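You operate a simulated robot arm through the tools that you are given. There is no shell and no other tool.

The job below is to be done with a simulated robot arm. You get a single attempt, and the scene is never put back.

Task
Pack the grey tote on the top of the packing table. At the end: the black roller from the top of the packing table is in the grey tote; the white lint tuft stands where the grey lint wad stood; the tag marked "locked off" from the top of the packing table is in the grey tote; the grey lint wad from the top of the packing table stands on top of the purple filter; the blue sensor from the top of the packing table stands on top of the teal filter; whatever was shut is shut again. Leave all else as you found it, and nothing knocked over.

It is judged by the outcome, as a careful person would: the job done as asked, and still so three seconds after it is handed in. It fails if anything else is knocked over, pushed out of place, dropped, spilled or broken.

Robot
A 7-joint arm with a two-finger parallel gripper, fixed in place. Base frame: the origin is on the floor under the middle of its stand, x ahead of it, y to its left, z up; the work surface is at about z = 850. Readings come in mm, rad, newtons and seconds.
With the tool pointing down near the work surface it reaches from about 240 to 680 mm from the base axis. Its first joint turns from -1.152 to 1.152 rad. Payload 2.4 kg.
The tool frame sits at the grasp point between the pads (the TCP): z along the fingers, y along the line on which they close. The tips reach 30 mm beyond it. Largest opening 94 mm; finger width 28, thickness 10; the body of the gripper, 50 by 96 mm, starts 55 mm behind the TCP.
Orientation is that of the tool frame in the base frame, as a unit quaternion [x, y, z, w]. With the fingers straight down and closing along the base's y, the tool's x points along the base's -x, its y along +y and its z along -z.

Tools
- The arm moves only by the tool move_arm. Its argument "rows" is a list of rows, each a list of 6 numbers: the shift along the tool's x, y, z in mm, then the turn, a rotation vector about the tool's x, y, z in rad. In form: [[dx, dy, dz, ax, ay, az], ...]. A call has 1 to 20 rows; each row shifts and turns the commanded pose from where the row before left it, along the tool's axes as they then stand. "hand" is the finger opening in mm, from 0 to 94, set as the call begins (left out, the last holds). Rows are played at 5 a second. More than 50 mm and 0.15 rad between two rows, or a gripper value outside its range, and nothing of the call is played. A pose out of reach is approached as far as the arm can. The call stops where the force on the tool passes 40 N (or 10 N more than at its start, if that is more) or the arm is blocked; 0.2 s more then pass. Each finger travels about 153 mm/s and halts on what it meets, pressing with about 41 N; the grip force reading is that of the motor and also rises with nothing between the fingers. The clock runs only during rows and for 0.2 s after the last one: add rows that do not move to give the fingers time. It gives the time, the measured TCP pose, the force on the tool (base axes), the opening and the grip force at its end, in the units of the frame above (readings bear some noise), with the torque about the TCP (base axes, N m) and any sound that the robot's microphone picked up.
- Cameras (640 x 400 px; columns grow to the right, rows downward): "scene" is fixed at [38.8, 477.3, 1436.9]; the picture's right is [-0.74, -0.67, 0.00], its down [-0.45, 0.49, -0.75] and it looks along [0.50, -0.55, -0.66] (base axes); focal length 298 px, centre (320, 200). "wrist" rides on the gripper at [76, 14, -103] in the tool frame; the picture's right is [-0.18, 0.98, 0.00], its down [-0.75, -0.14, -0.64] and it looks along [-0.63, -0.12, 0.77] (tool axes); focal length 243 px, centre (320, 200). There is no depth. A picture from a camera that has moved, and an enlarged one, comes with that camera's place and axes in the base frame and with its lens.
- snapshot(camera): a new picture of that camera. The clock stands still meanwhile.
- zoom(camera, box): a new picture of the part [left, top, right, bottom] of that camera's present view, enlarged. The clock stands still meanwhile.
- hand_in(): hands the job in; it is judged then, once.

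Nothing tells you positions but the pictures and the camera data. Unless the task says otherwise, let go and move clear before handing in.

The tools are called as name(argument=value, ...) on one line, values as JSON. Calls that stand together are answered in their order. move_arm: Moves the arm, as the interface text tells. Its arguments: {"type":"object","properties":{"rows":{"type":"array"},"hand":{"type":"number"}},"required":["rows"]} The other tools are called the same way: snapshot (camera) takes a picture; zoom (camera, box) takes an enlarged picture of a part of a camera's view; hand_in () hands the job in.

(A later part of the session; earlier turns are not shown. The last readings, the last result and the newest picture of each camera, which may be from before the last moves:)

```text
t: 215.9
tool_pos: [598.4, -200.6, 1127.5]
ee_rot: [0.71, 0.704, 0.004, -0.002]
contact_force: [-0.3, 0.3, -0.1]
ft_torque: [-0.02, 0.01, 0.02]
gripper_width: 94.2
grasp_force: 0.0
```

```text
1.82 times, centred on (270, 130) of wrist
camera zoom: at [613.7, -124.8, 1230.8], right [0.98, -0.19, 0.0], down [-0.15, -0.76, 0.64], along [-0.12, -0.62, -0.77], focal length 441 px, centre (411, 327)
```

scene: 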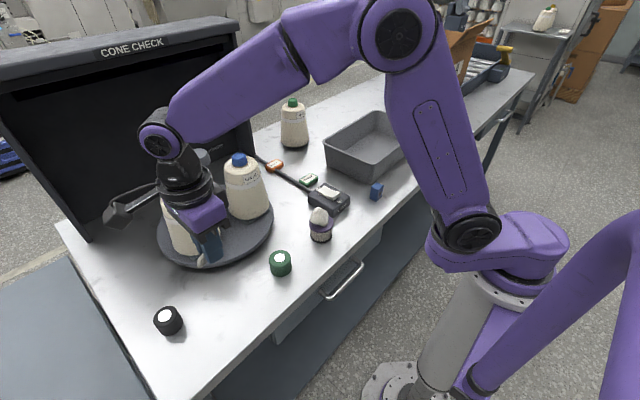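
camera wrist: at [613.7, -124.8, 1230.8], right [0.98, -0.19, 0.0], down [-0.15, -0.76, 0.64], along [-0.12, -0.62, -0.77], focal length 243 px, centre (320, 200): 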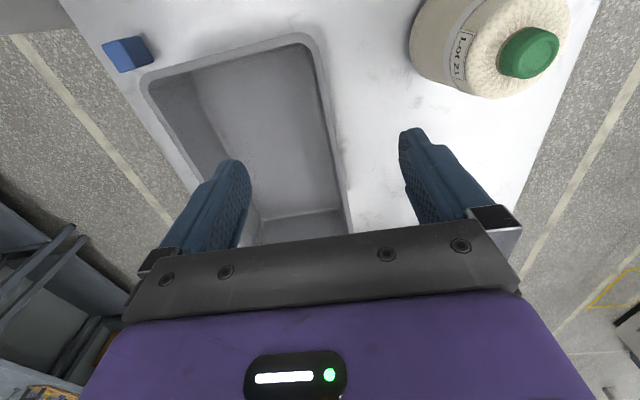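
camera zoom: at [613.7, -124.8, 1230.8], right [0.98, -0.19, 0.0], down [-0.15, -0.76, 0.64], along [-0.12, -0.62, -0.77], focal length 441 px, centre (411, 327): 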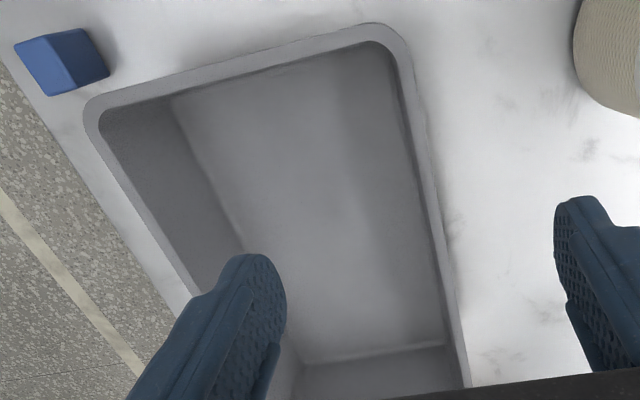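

Nothing behind this part of the tote. I'll move further right to see the rest of the strip towards the box tray.

move_arm(rows=[[-40, -20, 0, 0, 0, 0], [-40, -20, 0, 0, 0, 0], [-40, -20, 0, 0, 0, 0], [-40, -20, 0, 0, 0, 0], [0, 0, 0, 0, 0, 0]])

snapshot(camera="wrist")

zoom(camera="wrist", box=[240, 40, 440, 240])

```text
t: 217.1
tool_pos: [516.4, -363.8, 1123.6]
ee_rot: [0.71, 0.705, 0.003, -0.001]
contact_force: [-0.5, 0.1, -0.7]
ft_torque: [0.01, 0.02, 0.01]
gripper_width: 94.0
grasp_force: 0.0
```

```text
taken
camera wrist: at [530.7, -287.1, 1226.8], right [0.98, -0.19, 0.0], down [-0.15, -0.76, 0.64], along [-0.12, -0.62, -0.77], focal length 243 px, centre (320, 200)
```

wrist: 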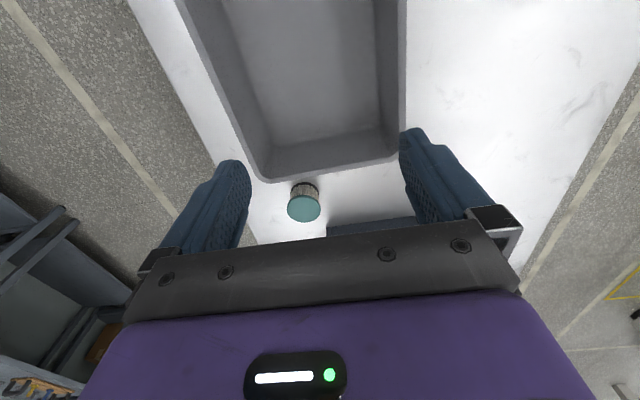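

```text
2.00 times, centred on (340, 140) of wrist
camera zoom: at [530.7, -287.1, 1226.8], right [0.98, -0.19, 0.0], down [-0.15, -0.76, 0.64], along [-0.12, -0.62, -0.77], focal length 485 px, centre (280, 320)
```

zoom: 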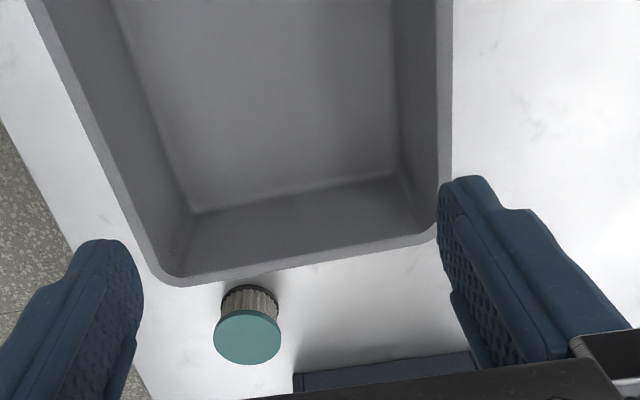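

The strip behind the tote is clear too. A white tuft could be camouflaged against the white tabletop, so I'll scan the whole table surface in enlarged tiles.

zoom(camera="scene", box=[240, 80, 360, 160])

zoom(camera="scene", box=[340, 60, 460, 140])

zoom(camera="scene", box=[60, 200, 180, 290])

zoom(camera="scene", box=[90, 270, 230, 400])

zoom(camera="scene", box=[330, 150, 460, 240])

zoom(camera="scene", box=[430, 40, 560, 140])

```text
5.00 times, centred on (300, 120) of scene
camera zoom: at [38.8, 477.3, 1436.9], right [-0.74, -0.67, 0.0], down [-0.45, 0.49, -0.75], along [0.5, -0.55, -0.66], focal length 1489 px, centre (420, 600)
```

zoom: 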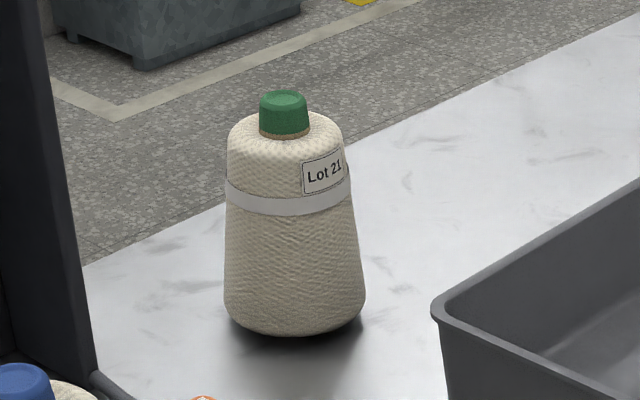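

```text
5.00 times, centred on (400, 100) of scene
camera zoom: at [38.8, 477.3, 1436.9], right [-0.74, -0.67, 0.0], down [-0.45, 0.49, -0.75], along [0.5, -0.55, -0.66], focal length 1489 px, centre (-80, 700)
```

zoom: 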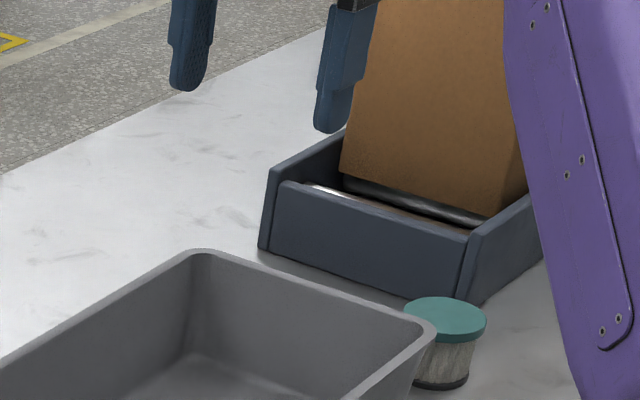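

```text
4.44 times, centred on (120, 245) of scene
camera zoom: at [38.8, 477.3, 1436.9], right [-0.74, -0.67, 0.0], down [-0.45, 0.49, -0.75], along [0.5, -0.55, -0.66], focal length 1324 px, centre (1209, 0)
```

zoom: 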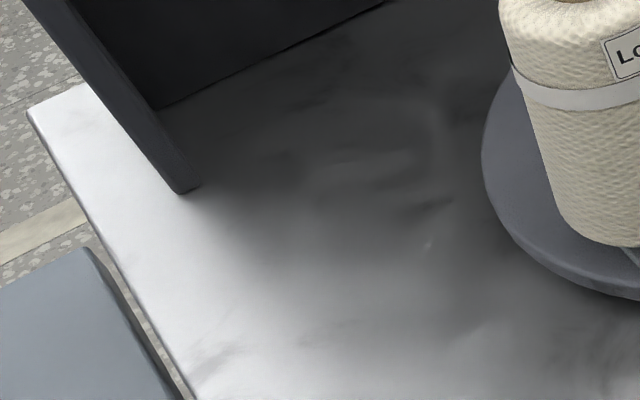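

```text
3.08 times, centred on (160, 335) of scene
camera zoom: at [38.8, 477.3, 1436.9], right [-0.74, -0.67, 0.0], down [-0.45, 0.49, -0.75], along [0.5, -0.55, -0.66], focal length 916 px, centre (812, -215)
```

zoom: 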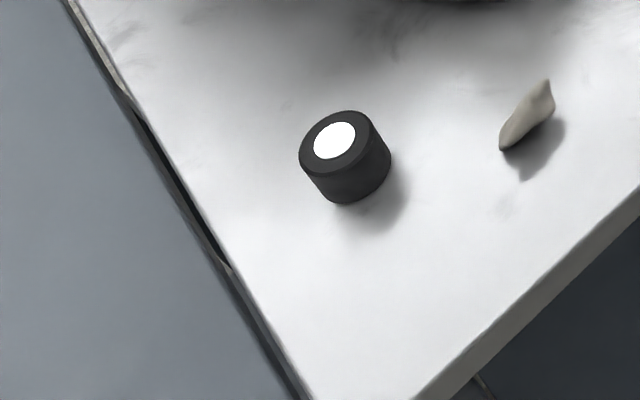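

```text
4.44 times, centred on (395, 195) of scene
camera zoom: at [38.8, 477.3, 1436.9], right [-0.74, -0.67, 0.0], down [-0.45, 0.49, -0.75], along [0.5, -0.55, -0.66], focal length 1324 px, centre (-13, 222)
```

zoom: 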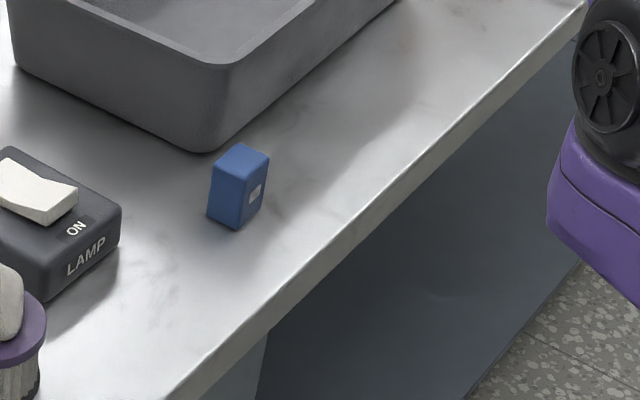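

```text
4.00 times, centred on (495, 90) of scene
camera zoom: at [38.8, 477.3, 1436.9], right [-0.74, -0.67, 0.0], down [-0.45, 0.49, -0.75], along [0.5, -0.55, -0.66], focal length 1191 px, centre (-380, 640)
```

zoom: 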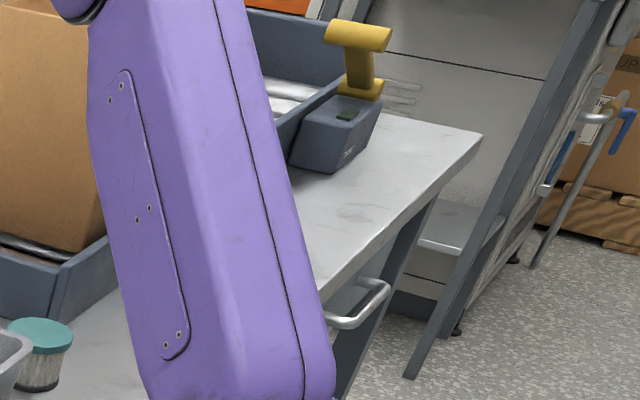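

I found a second drawer handle, but it's about 1.1 m away at the far end of the table and out of reach, and the scan shows no camouflaged tuft. So the two lint pieces must be the wad and the tuft. For one last like-for-like check I'll repeat the exact close-up I took of the lump, now over the fin.

move_arm(rows=[[47, 0, 0, 0, 0, 0], [47, 0, 0, 0, 0, 0], [47, 0, 0, 0, 0, 0], [47, 0, 0, 0, 0, -0.1428], [47, 0, 0, 0, 0, -0.1428], [45, -10, 0, 0, 0, -0.1428], [45, -20, 0, 0, 0, -0.1428], [40, -25, 0, 0, 0, -0.1428], [35, -32, 0, 0, 0, -0.1428], [30, -38, 0, 0, 0, -0.1428], [20, -42, 0, 0, 0, -0.1428], [10, -45, 0, 0, 0, -0.1428], [0, 0, 0, 0, 0, -0.1428], [0, 0, 0, 0, 0, -0.1428], [0, 0, 0, 0, 0, 0]])

```text
t: 220.3
tool_pos: [252.5, -94.6, 1125.0]
ee_rot: [0.004, 1.0, 0.004, 0.001]
contact_force: [0.1, 0.1, 0.3]
ft_torque: [-0.02, 0.04, 0.01]
gripper_width: 93.9
grasp_force: 0.0
```

Now at yaw 0. I'll continue to the spot above the fin.

move_arm(rows=[[-46, 0, 0, 0, 0, 0], [-46, 0, 0, 0, 0, 0], [-46, 0, 0, 0, 0, 0], [0, 46, 0, 0, 0, 0], [0, 46, 0, 0, 0, 0], [0, 46, 0, 0, 0, 0], [0, 46, 0, 0, 0, 0], [0, 46, 0, 0, 0, 0], [0, 46, 0, 0, 0, 0], [0, 46, 0, 0, 0, 0], [0, 46, 0, 0, 0, 0], [0, 46, 0, 0, 0, 0], [0, 46, 0, 0, 0, 0], [0, 0, 46, 0, 0, 0], [0, 0, 46, 0, 0, 0], [0, 0, 46, 0, 0, 0], [0, 0, 46, 0, 0, 0], [0, 0, 0, 0, 0, 0]])

snapshot(camera="wrist")

zoom(camera="wrist", box=[220, 60, 420, 220])

```text
t: 224.1
tool_pos: [391.9, 366.9, 948.7]
ee_rot: [0.005, 1.0, 0.004, 0.001]
contact_force: [0.5, 0.1, 0.0]
ft_torque: [-0.02, -0.01, -0.01]
gripper_width: 93.9
grasp_force: 0.1
```

```text
taken
camera wrist: at [315.9, 380.3, 1051.0], right [0.19, 0.98, 0.01], down [0.75, -0.15, 0.64], along [0.63, -0.12, -0.77], focal length 243 px, centre (320, 200)
```

wrist: 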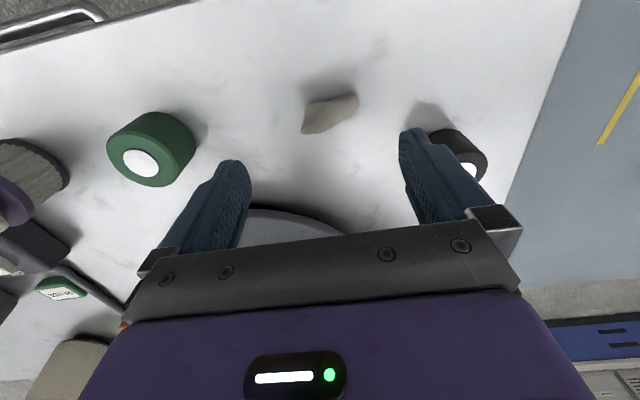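

```text
2.50 times, centred on (320, 140) of wrist
camera zoom: at [315.9, 380.3, 1051.0], right [0.19, 0.98, 0.01], down [0.75, -0.15, 0.64], along [0.63, -0.12, -0.77], focal length 606 px, centre (320, 350)
```

zoom: 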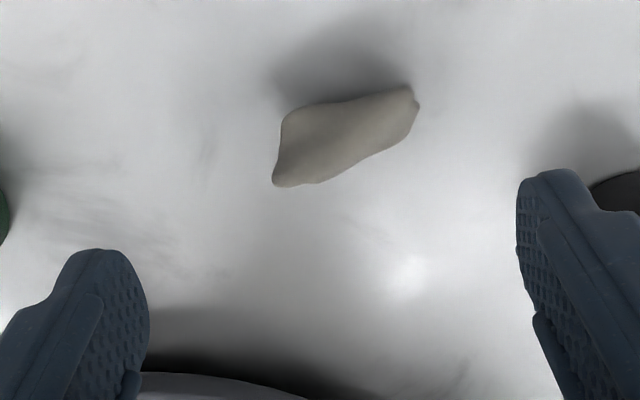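

The fin is no lighter than the lump here. There are faint pale smudges on the dark booth floor behind the turntable in the scene view, so I'll enlarge those to be sure they aren't the missing white tuft.

zoom(camera="scene", box=[100, 205, 165, 265])

zoom(camera="scene", box=[215, 150, 275, 200])

zoom(camera="scene", box=[60, 60, 260, 200])

```text
6.67 times, centred on (132, 235) of scene
camera zoom: at [38.8, 477.3, 1436.9], right [-0.74, -0.67, 0.0], down [-0.45, 0.49, -0.75], along [0.5, -0.55, -0.66], focal length 1985 px, centre (1570, -33)
```

zoom: 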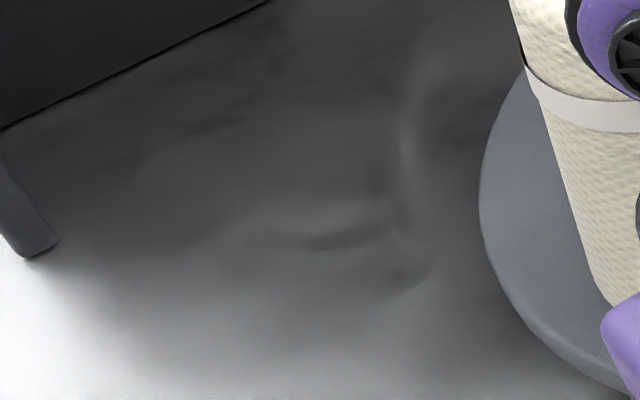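

```text
8.00 times, centred on (245, 175) of scene
camera zoom: at [38.8, 477.3, 1436.9], right [-0.74, -0.67, 0.0], down [-0.45, 0.49, -0.75], along [0.5, -0.55, -0.66], focal length 2382 px, centre (920, 400)
```

zoom: 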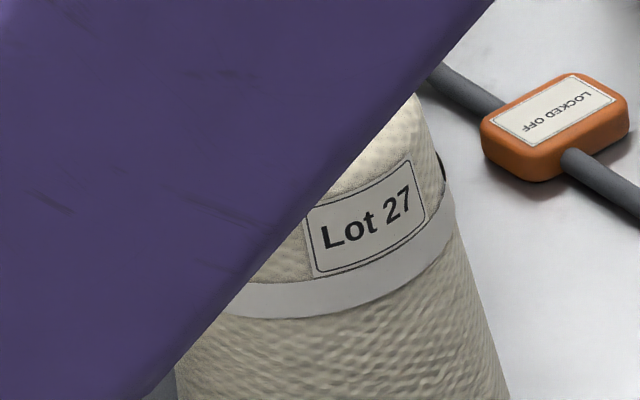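

```text
2.86 times, centred on (160, 130) of scene
camera zoom: at [38.8, 477.3, 1436.9], right [-0.74, -0.67, 0.0], down [-0.45, 0.49, -0.75], along [0.5, -0.55, -0.66], focal length 851 px, centre (777, 400)
```

zoom: 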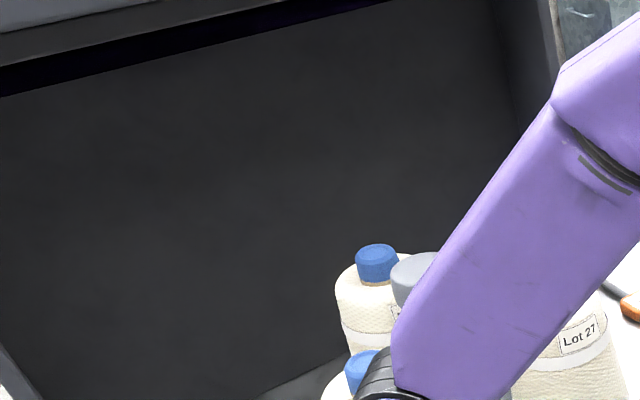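

Those are only marble veins. Everything reachable has been searched, so I'll stay with the reading that fits the shapes: rounded lump = wad, upright fin = tuft, both now placed as asked. Next is the black roller near (446, 467).

move_arm(rows=[[0, 0, -20, 0, 0, 0], [0, 0, -20, 0, 0, 0], [-27, 40, 0, 0, 0, 0], [-27, 40, 0, 0, 0, 0], [0, 20, 0, 0, 0, 0], [0, 0, 0, 0, 0, 0]], hand=94)

snapshot(camera="wrist")

zoom(camera="wrist", box=[220, 60, 420, 220])

```text
t: 225.5
tool_pos: [447.9, 466.2, 987.8]
ee_rot: [0.006, 1.0, 0.005, 0.001]
contact_force: [0.3, 0.3, 0.5]
ft_torque: [0.0, 0.02, 0.02]
gripper_width: 93.9
grasp_force: 0.1
```

```text
taken
camera wrist: at [371.1, 479.8, 1090.7], right [0.19, 0.98, 0.01], down [0.75, -0.15, 0.64], along [0.63, -0.12, -0.77], focal length 243 px, centre (320, 200)
```

wrist: 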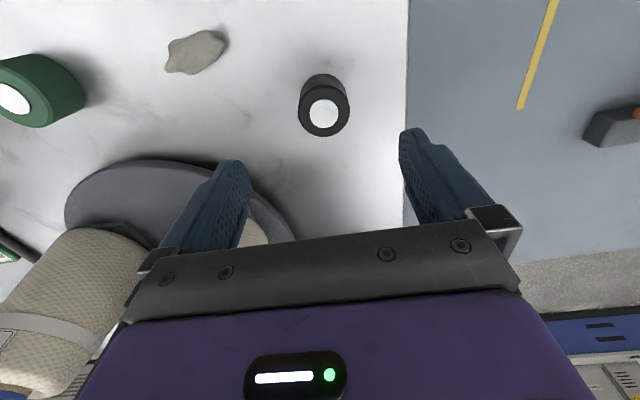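

```text
2.50 times, centred on (320, 140) of wrist
camera zoom: at [371.1, 479.8, 1090.7], right [0.19, 0.98, 0.01], down [0.75, -0.15, 0.64], along [0.63, -0.12, -0.77], focal length 606 px, centre (320, 350)
```

zoom: 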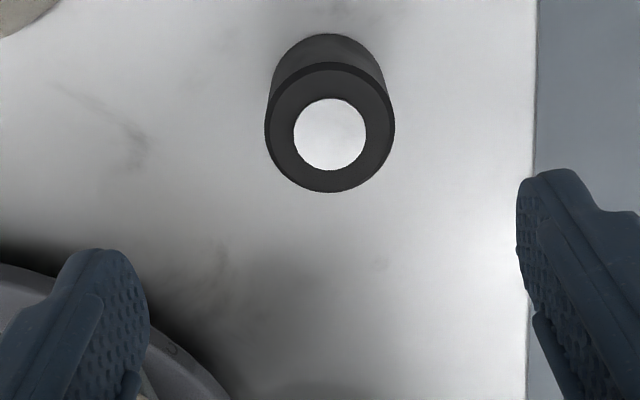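

The roller is an upright cylinder about 43 mm across, centred at (448.5, 468.5). I'll centre over it and descend.

move_arm(rows=[[-0.5, 2.3, 0, 0, 0, 0], [0, 0, 30, 0, 0, 0], [0, 0, 30, 0, 0, 0], [0, 0, 25, 0, 0, 0], [0, 0, 17, 0, 0, 0], [0, 0, 0, 0, 0, 0]])

snapshot(camera="wrist")

```text
t: 226.9
tool_pos: [447.9, 468.6, 886.1]
ee_rot: [0.005, 1.0, 0.004, 0.0]
contact_force: [0.2, 1.0, -0.9]
ft_torque: [-0.01, 0.0, -0.03]
gripper_width: 94.1
grasp_force: 0.1
```

```text
taken
camera wrist: at [372.6, 483.0, 988.0], right [0.19, 0.98, 0.01], down [0.75, -0.15, 0.64], along [0.63, -0.12, -0.77], focal length 243 px, centre (320, 200)
```

wrist: 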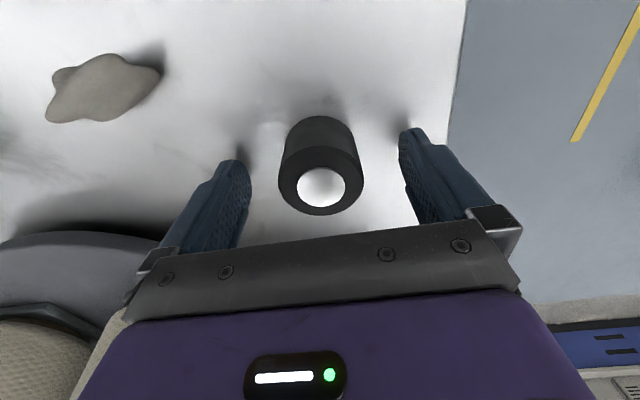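

The roller is centred between the fingers. I'll close on it.

move_arm(rows=[[0, 0, 0, 0, 0, 0], [0, 0, 0, 0, 0, 0], [0, 0, 0, 0, 0, 0], [0, 0, 0, 0, 0, 0]], hand=25)

zoom(camera="wrist", box=[30, 30, 190, 150])

```text
t: 227.9
tool_pos: [448.6, 469.0, 886.1]
ee_rot: [0.005, 1.0, 0.004, 0.001]
contact_force: [-1.3, 2.8, 3.4]
ft_torque: [0.02, 0.02, -0.01]
gripper_width: 44.7
grasp_force: 41.2
```

```text
3.33 times, centred on (110, 90) of wrist
camera zoom: at [372.4, 483.2, 988.4], right [0.19, 0.98, 0.01], down [0.75, -0.15, 0.64], along [0.63, -0.12, -0.77], focal length 809 px, centre (1020, 567)
```

zoom: 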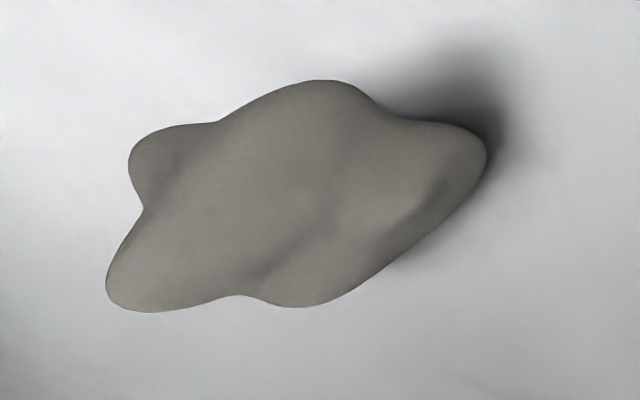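

The roller is gripped at 45 mm. I'll lift it and carry it over to the tote at a safe height.

move_arm(rows=[[0, 0, -10, 0, 0, 0], [0, 0, -25, 0, 0, 0], [0, 0, -40, 0, 0, 0], [0, 0, -45, 0, 0, 0], [0, 0, -45, 0, 0, 0], [30, -35, 0, 0, 0, 0], [25, -40, 0, 0, 0, 0], [0, -46, 0, 0, 0, 0], [0, -46, 0, 0, 0, 0], [0, -46, 0, 0, 0, 0], [0, -46, 0, 0, 0, 0], [0, -46, 0, 0, 0, 0], [0, -46, 0, 0, 0, 0], [0, -46, 0, 0, 0, 0], [0, -46, 0, 0, 0, 0], [0, -46, 0, 0, 0, 0], [0, -46, 0, 0, 0, 0], [0, -46, 0, 0, 0, 0], [0, -46, 0, 0, 0, 0], [0, 0, 0, 0, 0, 0]])

snapshot(camera="wrist")

snapshot(camera="scene")

```text
t: 232.1
tool_pos: [388.1, -160.4, 1044.2]
ee_rot: [0.004, 1.0, 0.006, 0.001]
contact_force: [-0.3, 0.9, -1.3]
ft_torque: [-0.03, -0.01, 0.01]
gripper_width: 44.4
grasp_force: 41.0
```

```text
taken
camera wrist: at [311.8, -146.2, 1147.2], right [0.19, 0.98, 0.01], down [0.75, -0.15, 0.64], along [0.63, -0.12, -0.77], focal length 243 px, centre (320, 200)
```

wrist: 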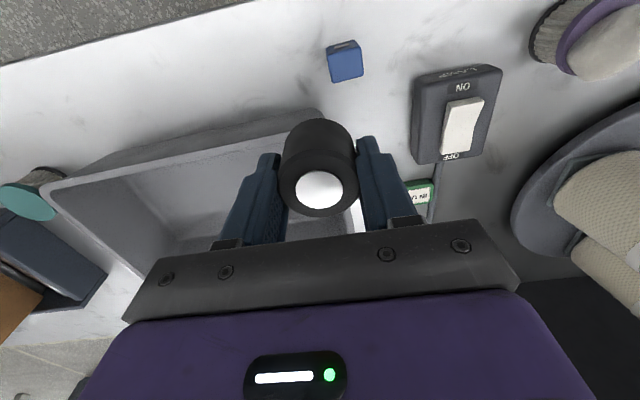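

```text
taken
```

scene: 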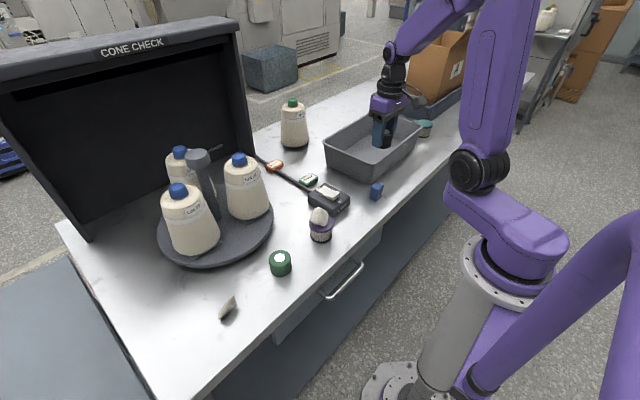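

I'm at the tote's left-front corner with the roller. I'll move over the tote's interior at about (470, −260) and lower it inside.

move_arm(rows=[[-27, -33, 0, 0, 0, 0], [-27, -33, 0, 0, 0, 0], [-28, -34, 0, 0, 0, 0], [0, 0, 40, 0, 0, 0], [0, 0, 40, 0, 0, 0], [0, 0, 35, 0, 0, 0], [0, 0, 24, 0, 0, 0], [0, 0, 0, 0, 0, 0]])

snapshot(camera="wrist")

zoom(camera="scene", box=[300, 70, 440, 190])

```text
t: 233.9
tool_pos: [470.9, -259.5, 905.4]
ee_rot: [0.005, 1.0, 0.004, 0.001]
contact_force: [0.5, 1.2, -0.9]
ft_torque: [0.03, -0.04, 0.01]
gripper_width: 43.8
grasp_force: 41.1
```

```text
taken
camera wrist: at [395.1, -244.4, 1008.7], right [0.19, 0.98, 0.01], down [0.75, -0.15, 0.64], along [0.63, -0.12, -0.77], focal length 243 px, centre (320, 200)
```

wrist: 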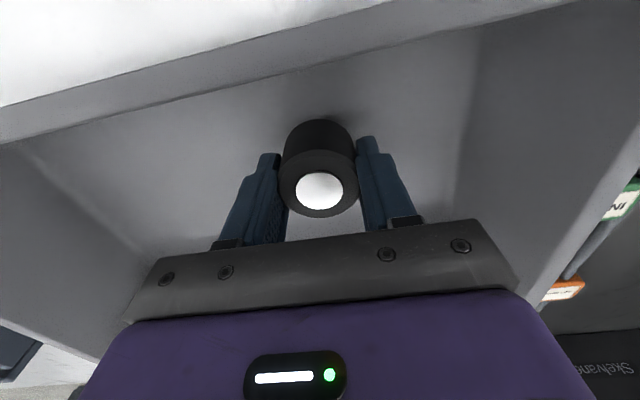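

```text
3.33 times, centred on (370, 130) of scene
camera zoom: at [38.8, 477.3, 1436.9], right [-0.74, -0.67, 0.0], down [-0.45, 0.49, -0.75], along [0.5, -0.55, -0.66], focal length 993 px, centre (153, 433)
```

zoom: 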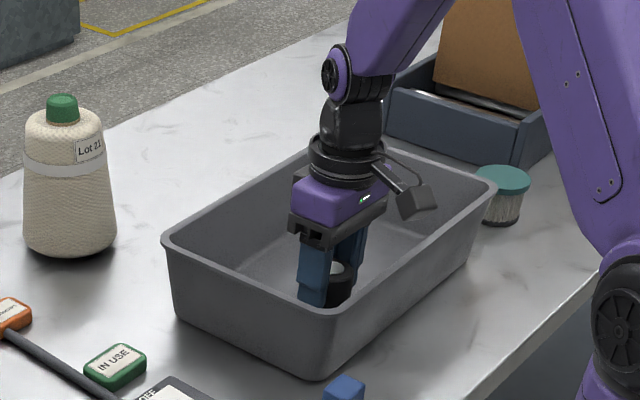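

The roller is inside the tote. I'll lower the last bit in small steps until it touches the floor.

move_arm(rows=[[0, 0, 5, 0, 0, 0], [0, 0, 4, 0, 0, 0], [0, 0, 2, 0, 0, 0], [0, 0, 0, 0, 0, 0]])

move_arm(rows=[[0, 0, 1.5, 0, 0, 0], [0, 0, 1, 0, 0, 0], [0, 0, 0, 0, 0, 0]])

```text
t: 234.9
tool_pos: [469.9, -260.0, 895.1]
ee_rot: [0.005, 1.0, 0.005, 0.002]
contact_force: [0.2, 0.2, -0.5]
ft_torque: [0.0, 0.01, -0.05]
gripper_width: 43.5
grasp_force: 41.0
```

```text
t: 235.7
tool_pos: [467.9, -260.2, 890.5]
ee_rot: [0.004, 1.0, 0.004, 0.002]
contact_force: [-0.5, 0.3, -0.3]
ft_torque: [0.0, 0.0, -0.02]
gripper_width: 44.0
grasp_force: 40.9
```

move_arm(rows=[[0, 0, 1, 0, 0, 0], [0, 0, 1, 0, 0, 0], [0, 0, 0, 0, 0, 0]])

move_arm(rows=[[0, 0, 1, 0, 0, 0], [0, 0, 0, 0, 0, 0]])

```text
t: 236.5
tool_pos: [468.0, -259.6, 891.6]
ee_rot: [0.005, 1.0, 0.004, 0.002]
contact_force: [-3.4, 2.9, 25.9]
ft_torque: [-0.29, -0.02, -0.01]
gripper_width: 43.6
grasp_force: 40.9
```

```text
t: 236.9
tool_pos: [469.9, -261.6, 890.2]
ee_rot: [0.005, 1.0, 0.004, 0.003]
contact_force: [-3.6, 2.5, 9.7]
ft_torque: [-0.07, 0.03, -0.03]
gripper_width: 43.5
grasp_force: 40.7
stopped in row 2: the force on the tool passed its limit at 44 N (the readings are from after the stop); the commanded pose is now the measured one
```

It's resting on the tote floor. I'll release it and rise clear.

move_arm(rows=[[0, 0, -0.7, 0, 0, 0], [0, 0, 0, 0, 0, 0]])

move_arm(rows=[[0, 0, 0, 0, 0, 0], [0, 0, 0, 0, 0, 0]], hand=50)

move_arm(rows=[[0, 0, 0, 0, 0, 0], [0, 0, -10, 0, 0, 0], [0, 0, -25, 0, 0, 0], [0, 0, -40, 0, 0, 0], [0, 0, -40, 0, 0, 0], [0, 0, -40, 0, 0, 0], [0, 0, 0, 0, 0, 0]], hand=62)

snapshot(camera="wrist")

zoom(camera="scene", box=[300, 70, 440, 190])

```text
t: 237.5
tool_pos: [468.1, -260.5, 891.7]
ee_rot: [0.004, 1.0, 0.004, 0.002]
contact_force: [-3.2, 4.4, 10.6]
ft_torque: [-0.02, 0.03, -0.02]
gripper_width: 43.8
grasp_force: 41.0
```

```text
t: 238.1
tool_pos: [468.8, -259.6, 889.9]
ee_rot: [0.006, 1.0, 0.003, 0.003]
contact_force: [0.6, -0.4, 0.3]
ft_torque: [0.03, -0.03, 0.02]
gripper_width: 50.2
grasp_force: 0.1
```

```text
t: 239.7
tool_pos: [468.0, -259.9, 1045.6]
ee_rot: [0.005, 1.0, 0.004, 0.002]
contact_force: [0.3, 0.3, 1.2]
ft_torque: [-0.01, -0.02, -0.01]
gripper_width: 61.9
grasp_force: 0.0
```

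```text
taken
camera wrist: at [391.8, -245.8, 1148.5], right [0.19, 0.98, 0.01], down [0.75, -0.15, 0.64], along [0.63, -0.12, -0.76], focal length 243 px, centre (320, 200)
```

wrist: 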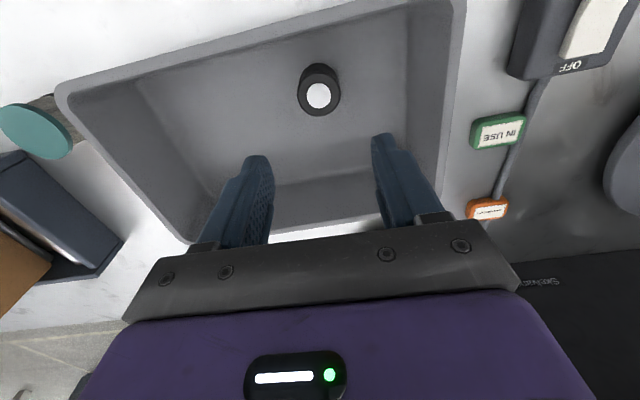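

```text
3.33 times, centred on (370, 130) of scene
camera zoom: at [38.8, 477.3, 1436.9], right [-0.74, -0.67, 0.0], down [-0.45, 0.49, -0.75], along [0.5, -0.55, -0.66], focal length 993 px, centre (153, 433)
```

zoom: 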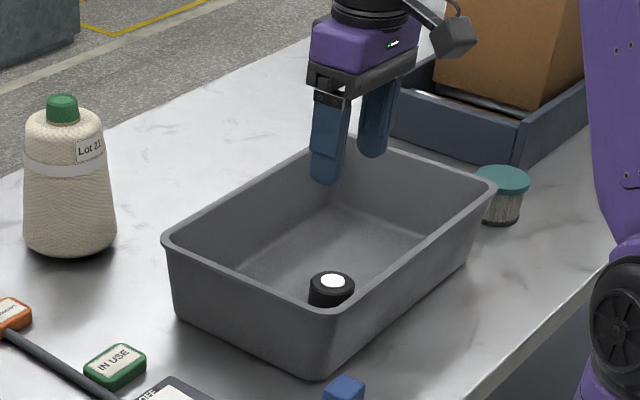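

The roller stands in the tote. Next is the "LOCKED OFF" tag near (703, −38), lying with its long side along y. It's at the edge of reach, so I'll approach with the fingers closing along y and check how far I can go.

move_arm(rows=[[0, 0, -30, 0, 0, 0], [-20, 40, 0, 0, 0, 0], [-25, 40, 0, 0, 0, 0], [-30, 36, 0, 0, 0, 0], [-30, 36, 0, 0, 0, 0], [-30, 36, 0, 0, 0, 0], [-30, 34, 0, 0, 0, 0], [0, 0, 40, 0, 0, 0], [0, 0, 40, 0, 0, 0], [0, 0, 0, 0, 0, 0]], hand=80)

snapshot(camera="wrist")

zoom(camera="wrist", box=[250, 100, 410, 240])

```text
t: 241.9
tool_pos: [634.3, -42.1, 995.0]
ee_rot: [0.005, 1.0, 0.004, 0.003]
contact_force: [-0.6, -0.8, -0.9]
ft_torque: [0.0, -0.02, 0.03]
gripper_width: 80.2
grasp_force: 0.1
```

```text
taken
camera wrist: at [557.9, -27.4, 1098.1], right [0.19, 0.98, 0.01], down [0.75, -0.15, 0.64], along [0.63, -0.12, -0.76], focal length 243 px, centre (320, 200)
```

wrist: 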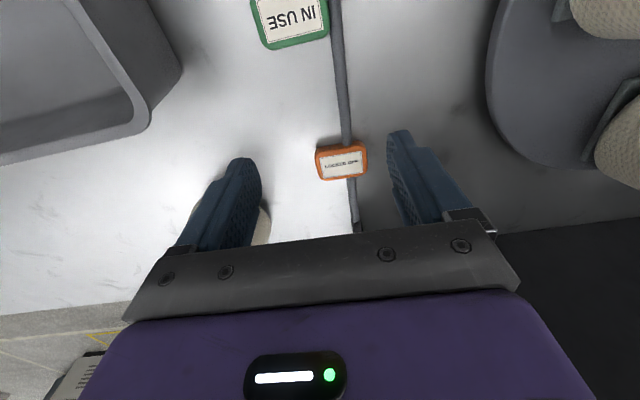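

```text
2.86 times, centred on (330, 170) of wrist
camera zoom: at [557.9, -27.4, 1098.1], right [0.19, 0.98, 0.01], down [0.75, -0.15, 0.64], along [0.63, -0.12, -0.76], focal length 693 px, centre (291, 286)
```

zoom: 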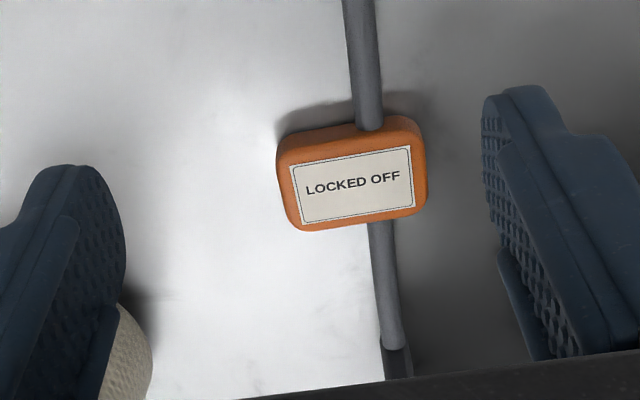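

The tag's centre is at about (705, −32). I'll move forward towards it at this height and see whether it's reachable with a vertical tool.

move_arm(rows=[[-30, 10, 0, 0, 0, 0], [-20, 0, 20, 0, 0, 0], [-20, 0, 20, 0, 0, 0], [0, 0, 0, 0, 0, 0]])

```text
t: 242.9
tool_pos: [693.9, -30.4, 964.8]
ee_rot: [0.005, 1.0, 0.003, 0.002]
contact_force: [0.5, 0.1, 0.0]
ft_torque: [0.02, 0.02, -0.02]
gripper_width: 80.0
grasp_force: 0.1
out of reach, approached as far as the arm can: row 3
```

It stops just short, so I'll tilt the fingers outward by 0.3 rad to gain reach.

move_arm(rows=[[0, 0, 0, 0, -0.1, 0], [0, 0, 0, 0, -0.1, 0], [0, 0, 0, 0, -0.1, 0], [0, 0, 0, 0, 0, 0]])

snapshot(camera="wrist")

snapshot(camera="scene")

```text
t: 243.9
tool_pos: [695.6, -29.9, 965.5]
ee_rot: [0.005, 0.988, 0.002, 0.153]
contact_force: [0.1, 0.6, -0.8]
ft_torque: [-0.01, 0.01, 0.0]
gripper_width: 80.0
grasp_force: 0.0
```

```text
taken
camera wrist: at [591.7, -15.6, 1040.4], right [0.18, 0.98, 0.06], down [0.52, -0.15, 0.84], along [0.83, -0.12, -0.54], focal length 243 px, centre (320, 200)
```

wrist: 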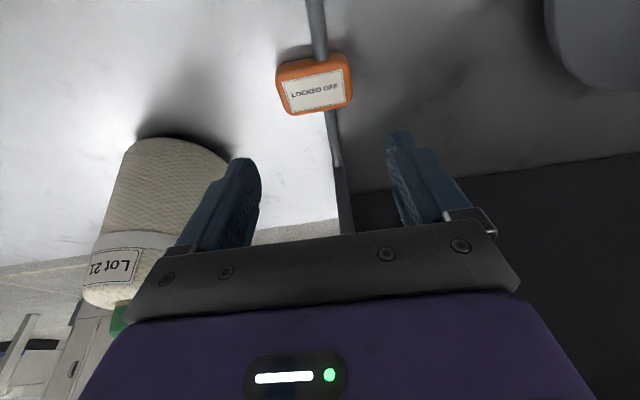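

```text
taken
```

scene: 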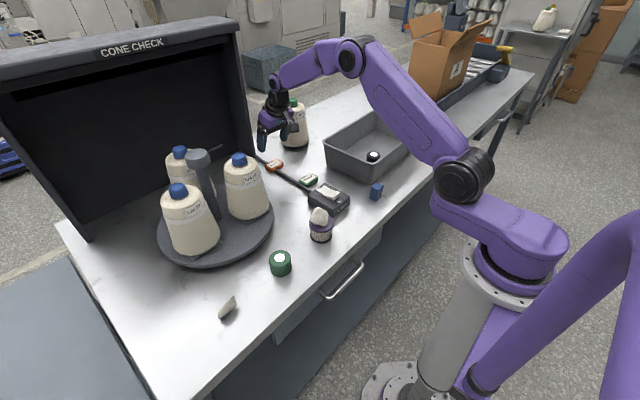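

With the tilt I have margin. I'll descend towards the tag in stages.

move_arm(rows=[[5.8, -0.6, 18, 0, 0, 0], [5.8, -0.6, 18, 0, 0, 0], [4.5, -0.6, 14, 0, 0, 0], [0, 0, 0, 0, 0, 0]])

snapshot(camera="wrist")

zoom(camera="scene", box=[230, 120, 330, 200])

```text
t: 244.9
tool_pos: [695.1, -30.5, 911.3]
ee_rot: [0.005, 0.988, 0.003, 0.152]
contact_force: [-0.7, 0.3, 0.8]
ft_torque: [0.02, 0.02, -0.02]
gripper_width: 79.6
grasp_force: 0.1
```

```text
taken
camera wrist: at [591.3, -16.1, 986.1], right [0.18, 0.98, 0.06], down [0.52, -0.15, 0.84], along [0.83, -0.12, -0.54], focal length 243 px, centre (320, 200)
```

wrist: 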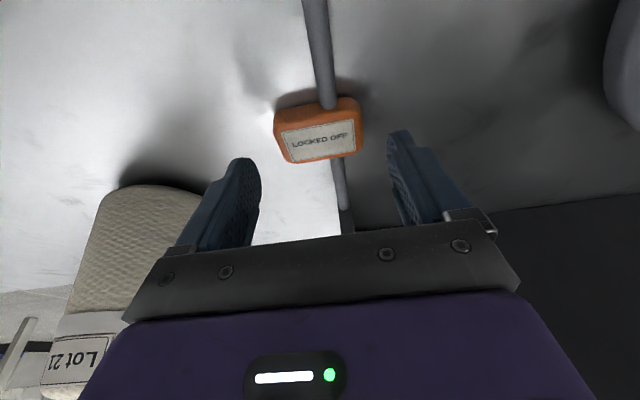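

```text
5.00 times, centred on (280, 160) of scene
camera zoom: at [38.8, 477.3, 1436.9], right [-0.74, -0.67, 0.0], down [-0.45, 0.49, -0.75], along [0.5, -0.55, -0.66], focal length 1489 px, centre (520, 400)
```

zoom: 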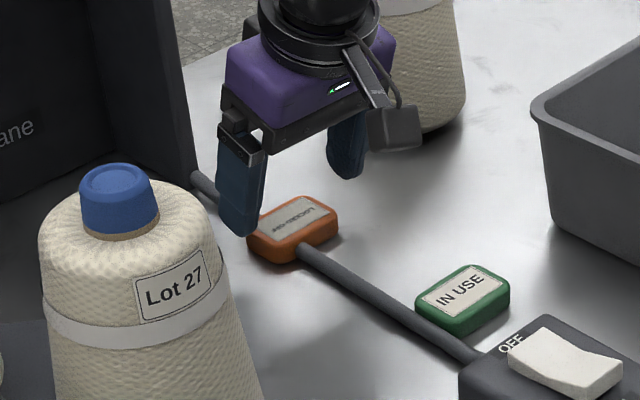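

The tag is centred between the fingers. I'll descend the last 26 mm slowly.

move_arm(rows=[[2.6, -0.3, 8.3, 0, 0, 0], [2.6, -0.3, 8.3, 0, 0, 0], [2.4, -0.3, 7.6, 0, 0, 0], [0, 0, 0, 0, 0, 0]])

snapshot(camera="wrist")

zoom(camera="scene", box=[230, 120, 330, 200])

```text
t: 245.9
tool_pos: [694.6, -34.0, 886.6]
ee_rot: [0.005, 0.988, 0.002, 0.153]
contact_force: [-1.0, 0.7, 0.1]
ft_torque: [0.0, 0.01, 0.0]
gripper_width: 80.2
grasp_force: 0.0
```

```text
taken
camera wrist: at [592.0, -19.1, 962.2], right [0.18, 0.98, 0.06], down [0.52, -0.15, 0.84], along [0.83, -0.12, -0.54], focal length 243 px, centre (320, 200)
```

wrist: 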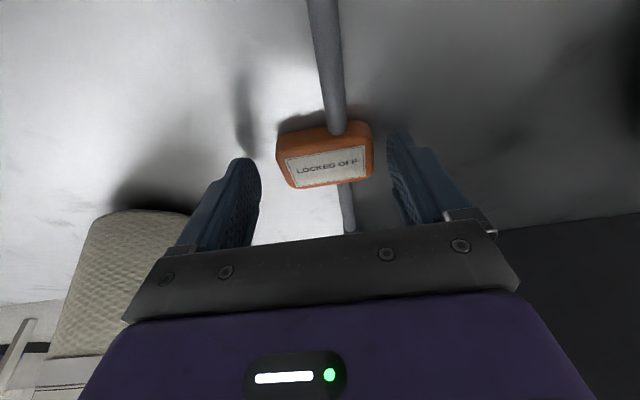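

```text
5.00 times, centred on (280, 160) of scene
camera zoom: at [38.8, 477.3, 1436.9], right [-0.74, -0.67, 0.0], down [-0.45, 0.49, -0.75], along [0.5, -0.55, -0.66], focal length 1489 px, centre (520, 400)
```

zoom: 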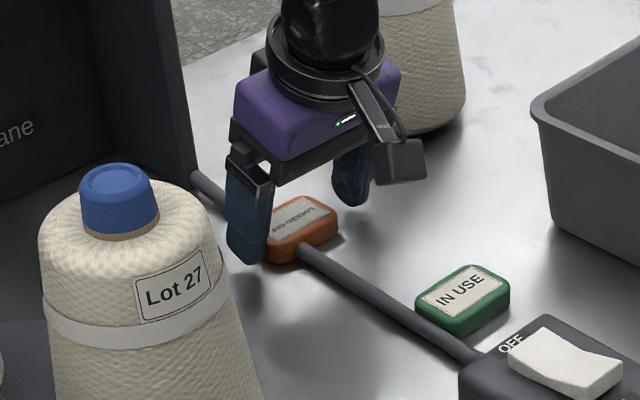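

The tag is between the fingers. I'll shift 2 mm to centre and close.

move_arm(rows=[[0, 2.2, 0, 0, 0, 0], [0, 0, 0, 0, 0, 0]])

move_arm(rows=[[0, 0, 0, 0, 0, 0], [0, 0, 0, 0, 0, 0], [0, 0, 0, 0, 0, 0]], hand=36)

snapshot(camera="wrist")

```text
t: 246.5
tool_pos: [695.4, -32.6, 888.5]
ee_rot: [0.006, 0.988, 0.002, 0.152]
contact_force: [0.0, -0.2, -0.3]
ft_torque: [-0.01, -0.03, -0.01]
gripper_width: 80.1
grasp_force: 0.2
```

```text
t: 247.3
tool_pos: [694.9, -32.3, 887.9]
ee_rot: [0.005, 0.988, 0.002, 0.152]
contact_force: [-0.6, 0.7, 0.1]
ft_torque: [0.01, -0.02, 0.0]
gripper_width: 56.8
grasp_force: 41.3
```

```text
taken
camera wrist: at [591.9, -16.7, 962.1], right [0.18, 0.98, 0.06], down [0.52, -0.15, 0.84], along [0.83, -0.12, -0.54], focal length 243 px, centre (320, 200)
```

wrist: 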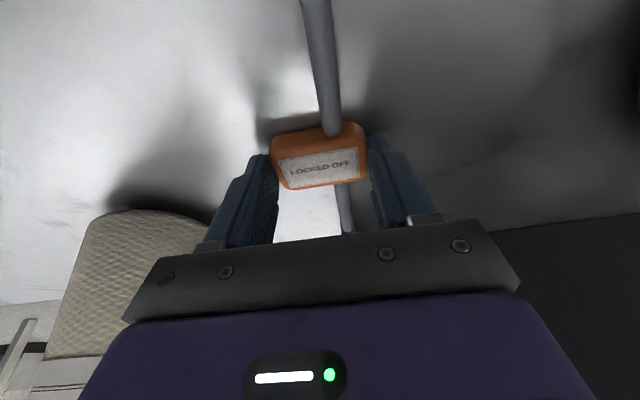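

The tag is gripped at 57 mm. I'll lift it straight up gently, watching for any snag on the cable.

move_arm(rows=[[-1.5, 0, -4.8, 0, 0, 0], [-3, 0, -9.5, 0, 0, 0], [-4.5, 0, -14.3, 0, 0, 0], [0, 0, 0, 0, 0, 0]])

zoom(camera="scene", box=[230, 110, 330, 190])

```text
t: 248.3
tool_pos: [694.0, -29.5, 916.8]
ee_rot: [0.005, 0.988, 0.002, 0.152]
contact_force: [0.7, 0.4, -0.5]
ft_torque: [0.0, 0.01, 0.0]
gripper_width: 56.8
grasp_force: 40.8
```

```text
5.00 times, centred on (280, 150) of scene
camera zoom: at [38.8, 477.3, 1436.9], right [-0.74, -0.67, 0.0], down [-0.45, 0.49, -0.75], along [0.5, -0.55, -0.66], focal length 1489 px, centre (520, 450)
```

zoom: 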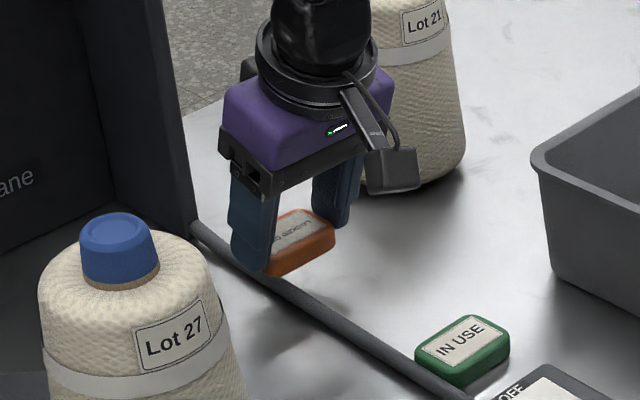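

The tag came away cleanly and the cable is undisturbed. I'll raise it, keep the same tilt so it lies flat, and move it over the tote next to the roller.

move_arm(rows=[[-12.1, 0, -38.1, 0, 0, 0], [-12.1, 0, -38.1, 0, 0, 0], [20, -36, -6.3, 0, 0, 0], [20, -36, -6.3, 0, 0, 0], [20, -36, -6.3, 0, 0, 0], [20, -36, -6.3, 0, 0, 0], [20, -36, -6.3, 0, 0, 0], [20, -36, -6.3, 0, 0, 0], [20, -36, -6.3, 0, 0, 0], [20, -36, -6.3, 0, 0, 0], [0, 0, 0, 0, 0, 0]])

snapshot(camera="wrist")

snapshot(camera="scene")

```text
t: 250.7
tool_pos: [525.5, -318.3, 992.8]
ee_rot: [0.006, 0.988, 0.003, 0.152]
contact_force: [-0.4, -0.1, 0.1]
ft_torque: [-0.02, 0.01, 0.0]
gripper_width: 56.7
grasp_force: 41.4
```

```text
taken
camera wrist: at [423.4, -302.8, 1066.7], right [0.18, 0.98, 0.06], down [0.52, -0.15, 0.84], along [0.83, -0.12, -0.54], focal length 243 px, centre (320, 200)
```

wrist: 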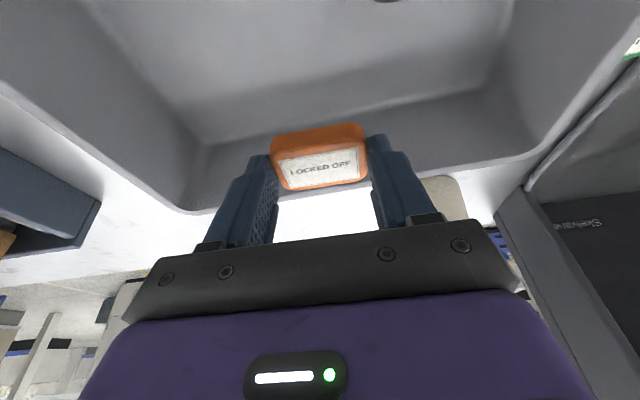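

```text
taken
```

scene: 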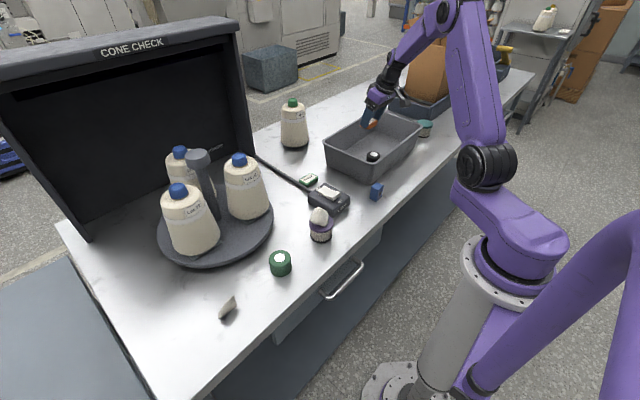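

Over the tote with room around. I'll lower the tag, slowing near the floor.

move_arm(rows=[[8.9, 0, 27.9, 0, 0, 0], [8.9, 0, 27.9, 0, 0, 0], [7, 0, 22, 0, 0, 0], [3, 0, 9.5, 0, 0, 0], [0, 0, 0, 0, 0, 0]])

move_arm(rows=[[0.9, 0, 2.9, 0, 0, 0], [0.6, 0, 1.9, 0, 0, 0], [0.6, 0, 1.9, 0, 0, 0], [0, 0, 0, 0, 0, 0]])

```text
t: 251.9
tool_pos: [525.5, -316.7, 900.7]
ee_rot: [0.005, 0.988, 0.003, 0.151]
contact_force: [1.0, -0.9, 0.1]
ft_torque: [0.06, 0.06, -0.03]
gripper_width: 56.6
grasp_force: 41.0
```

```text
t: 252.9
tool_pos: [525.1, -317.5, 895.0]
ee_rot: [0.006, 0.988, 0.003, 0.152]
contact_force: [-0.2, 0.3, -0.4]
ft_torque: [-0.03, 0.0, 0.01]
gripper_width: 56.5
grasp_force: 40.6
```

move_arm(rows=[[0.3, 0, 0.95, 0, 0, 0], [0.3, 0, 0.95, 0, 0, 0], [0, 0, 0, 0, 0, 0]])

move_arm(rows=[[0.3, 0, 0.95, 0, 0, 0], [0.3, 0, 0.95, 0, 0, 0], [0, 0, 0, 0, 0, 0]])

```text
t: 253.7
tool_pos: [524.0, -317.2, 893.6]
ee_rot: [0.005, 0.988, 0.003, 0.152]
contact_force: [-0.3, -0.5, -0.6]
ft_torque: [-0.02, 0.04, 0.02]
gripper_width: 56.6
grasp_force: 40.8
```

```text
t: 254.5
tool_pos: [525.1, -316.9, 893.8]
ee_rot: [0.006, 0.988, 0.003, 0.152]
contact_force: [-0.3, 0.5, -0.1]
ft_torque: [0.0, -0.03, -0.04]
gripper_width: 56.2
grasp_force: 41.6
```

No contact yet. I'll continue in 1 mm steps.

move_arm(rows=[[0.3, 0, 0.95, 0, 0, 0], [0.3, 0, 0.95, 0, 0, 0], [0, 0, 0, 0, 0, 0]])

move_arm(rows=[[0.3, 0, 0.95, 0, 0, 0], [0, 0, 0, 0, 0, 0]])

snapshot(camera="wrist")

```text
t: 255.3
tool_pos: [525.0, -316.3, 892.3]
ee_rot: [0.005, 0.988, 0.002, 0.154]
contact_force: [1.4, 2.1, 10.2]
ft_torque: [0.09, -0.11, 0.02]
gripper_width: 56.5
grasp_force: 41.5
```

```text
t: 255.9
tool_pos: [525.1, -317.4, 892.3]
ee_rot: [0.005, 0.988, 0.002, 0.153]
contact_force: [0.8, 4.6, 23.7]
ft_torque: [0.27, -0.15, 0.04]
gripper_width: 56.6
grasp_force: 40.8
```

```text
taken
camera wrist: at [421.8, -302.1, 967.2], right [0.18, 0.98, 0.06], down [0.52, -0.15, 0.84], along [0.83, -0.12, -0.54], focal length 243 px, centre (320, 200)
```

wrist: 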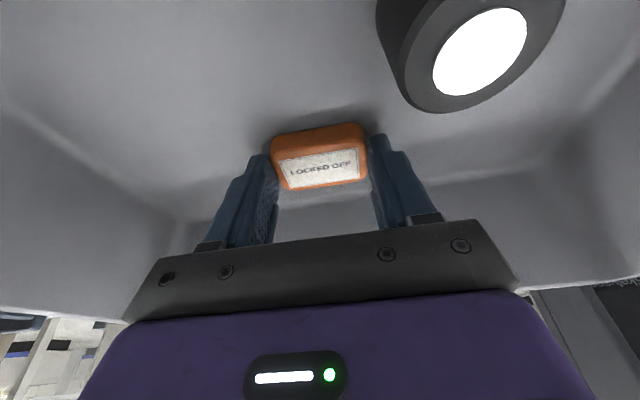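

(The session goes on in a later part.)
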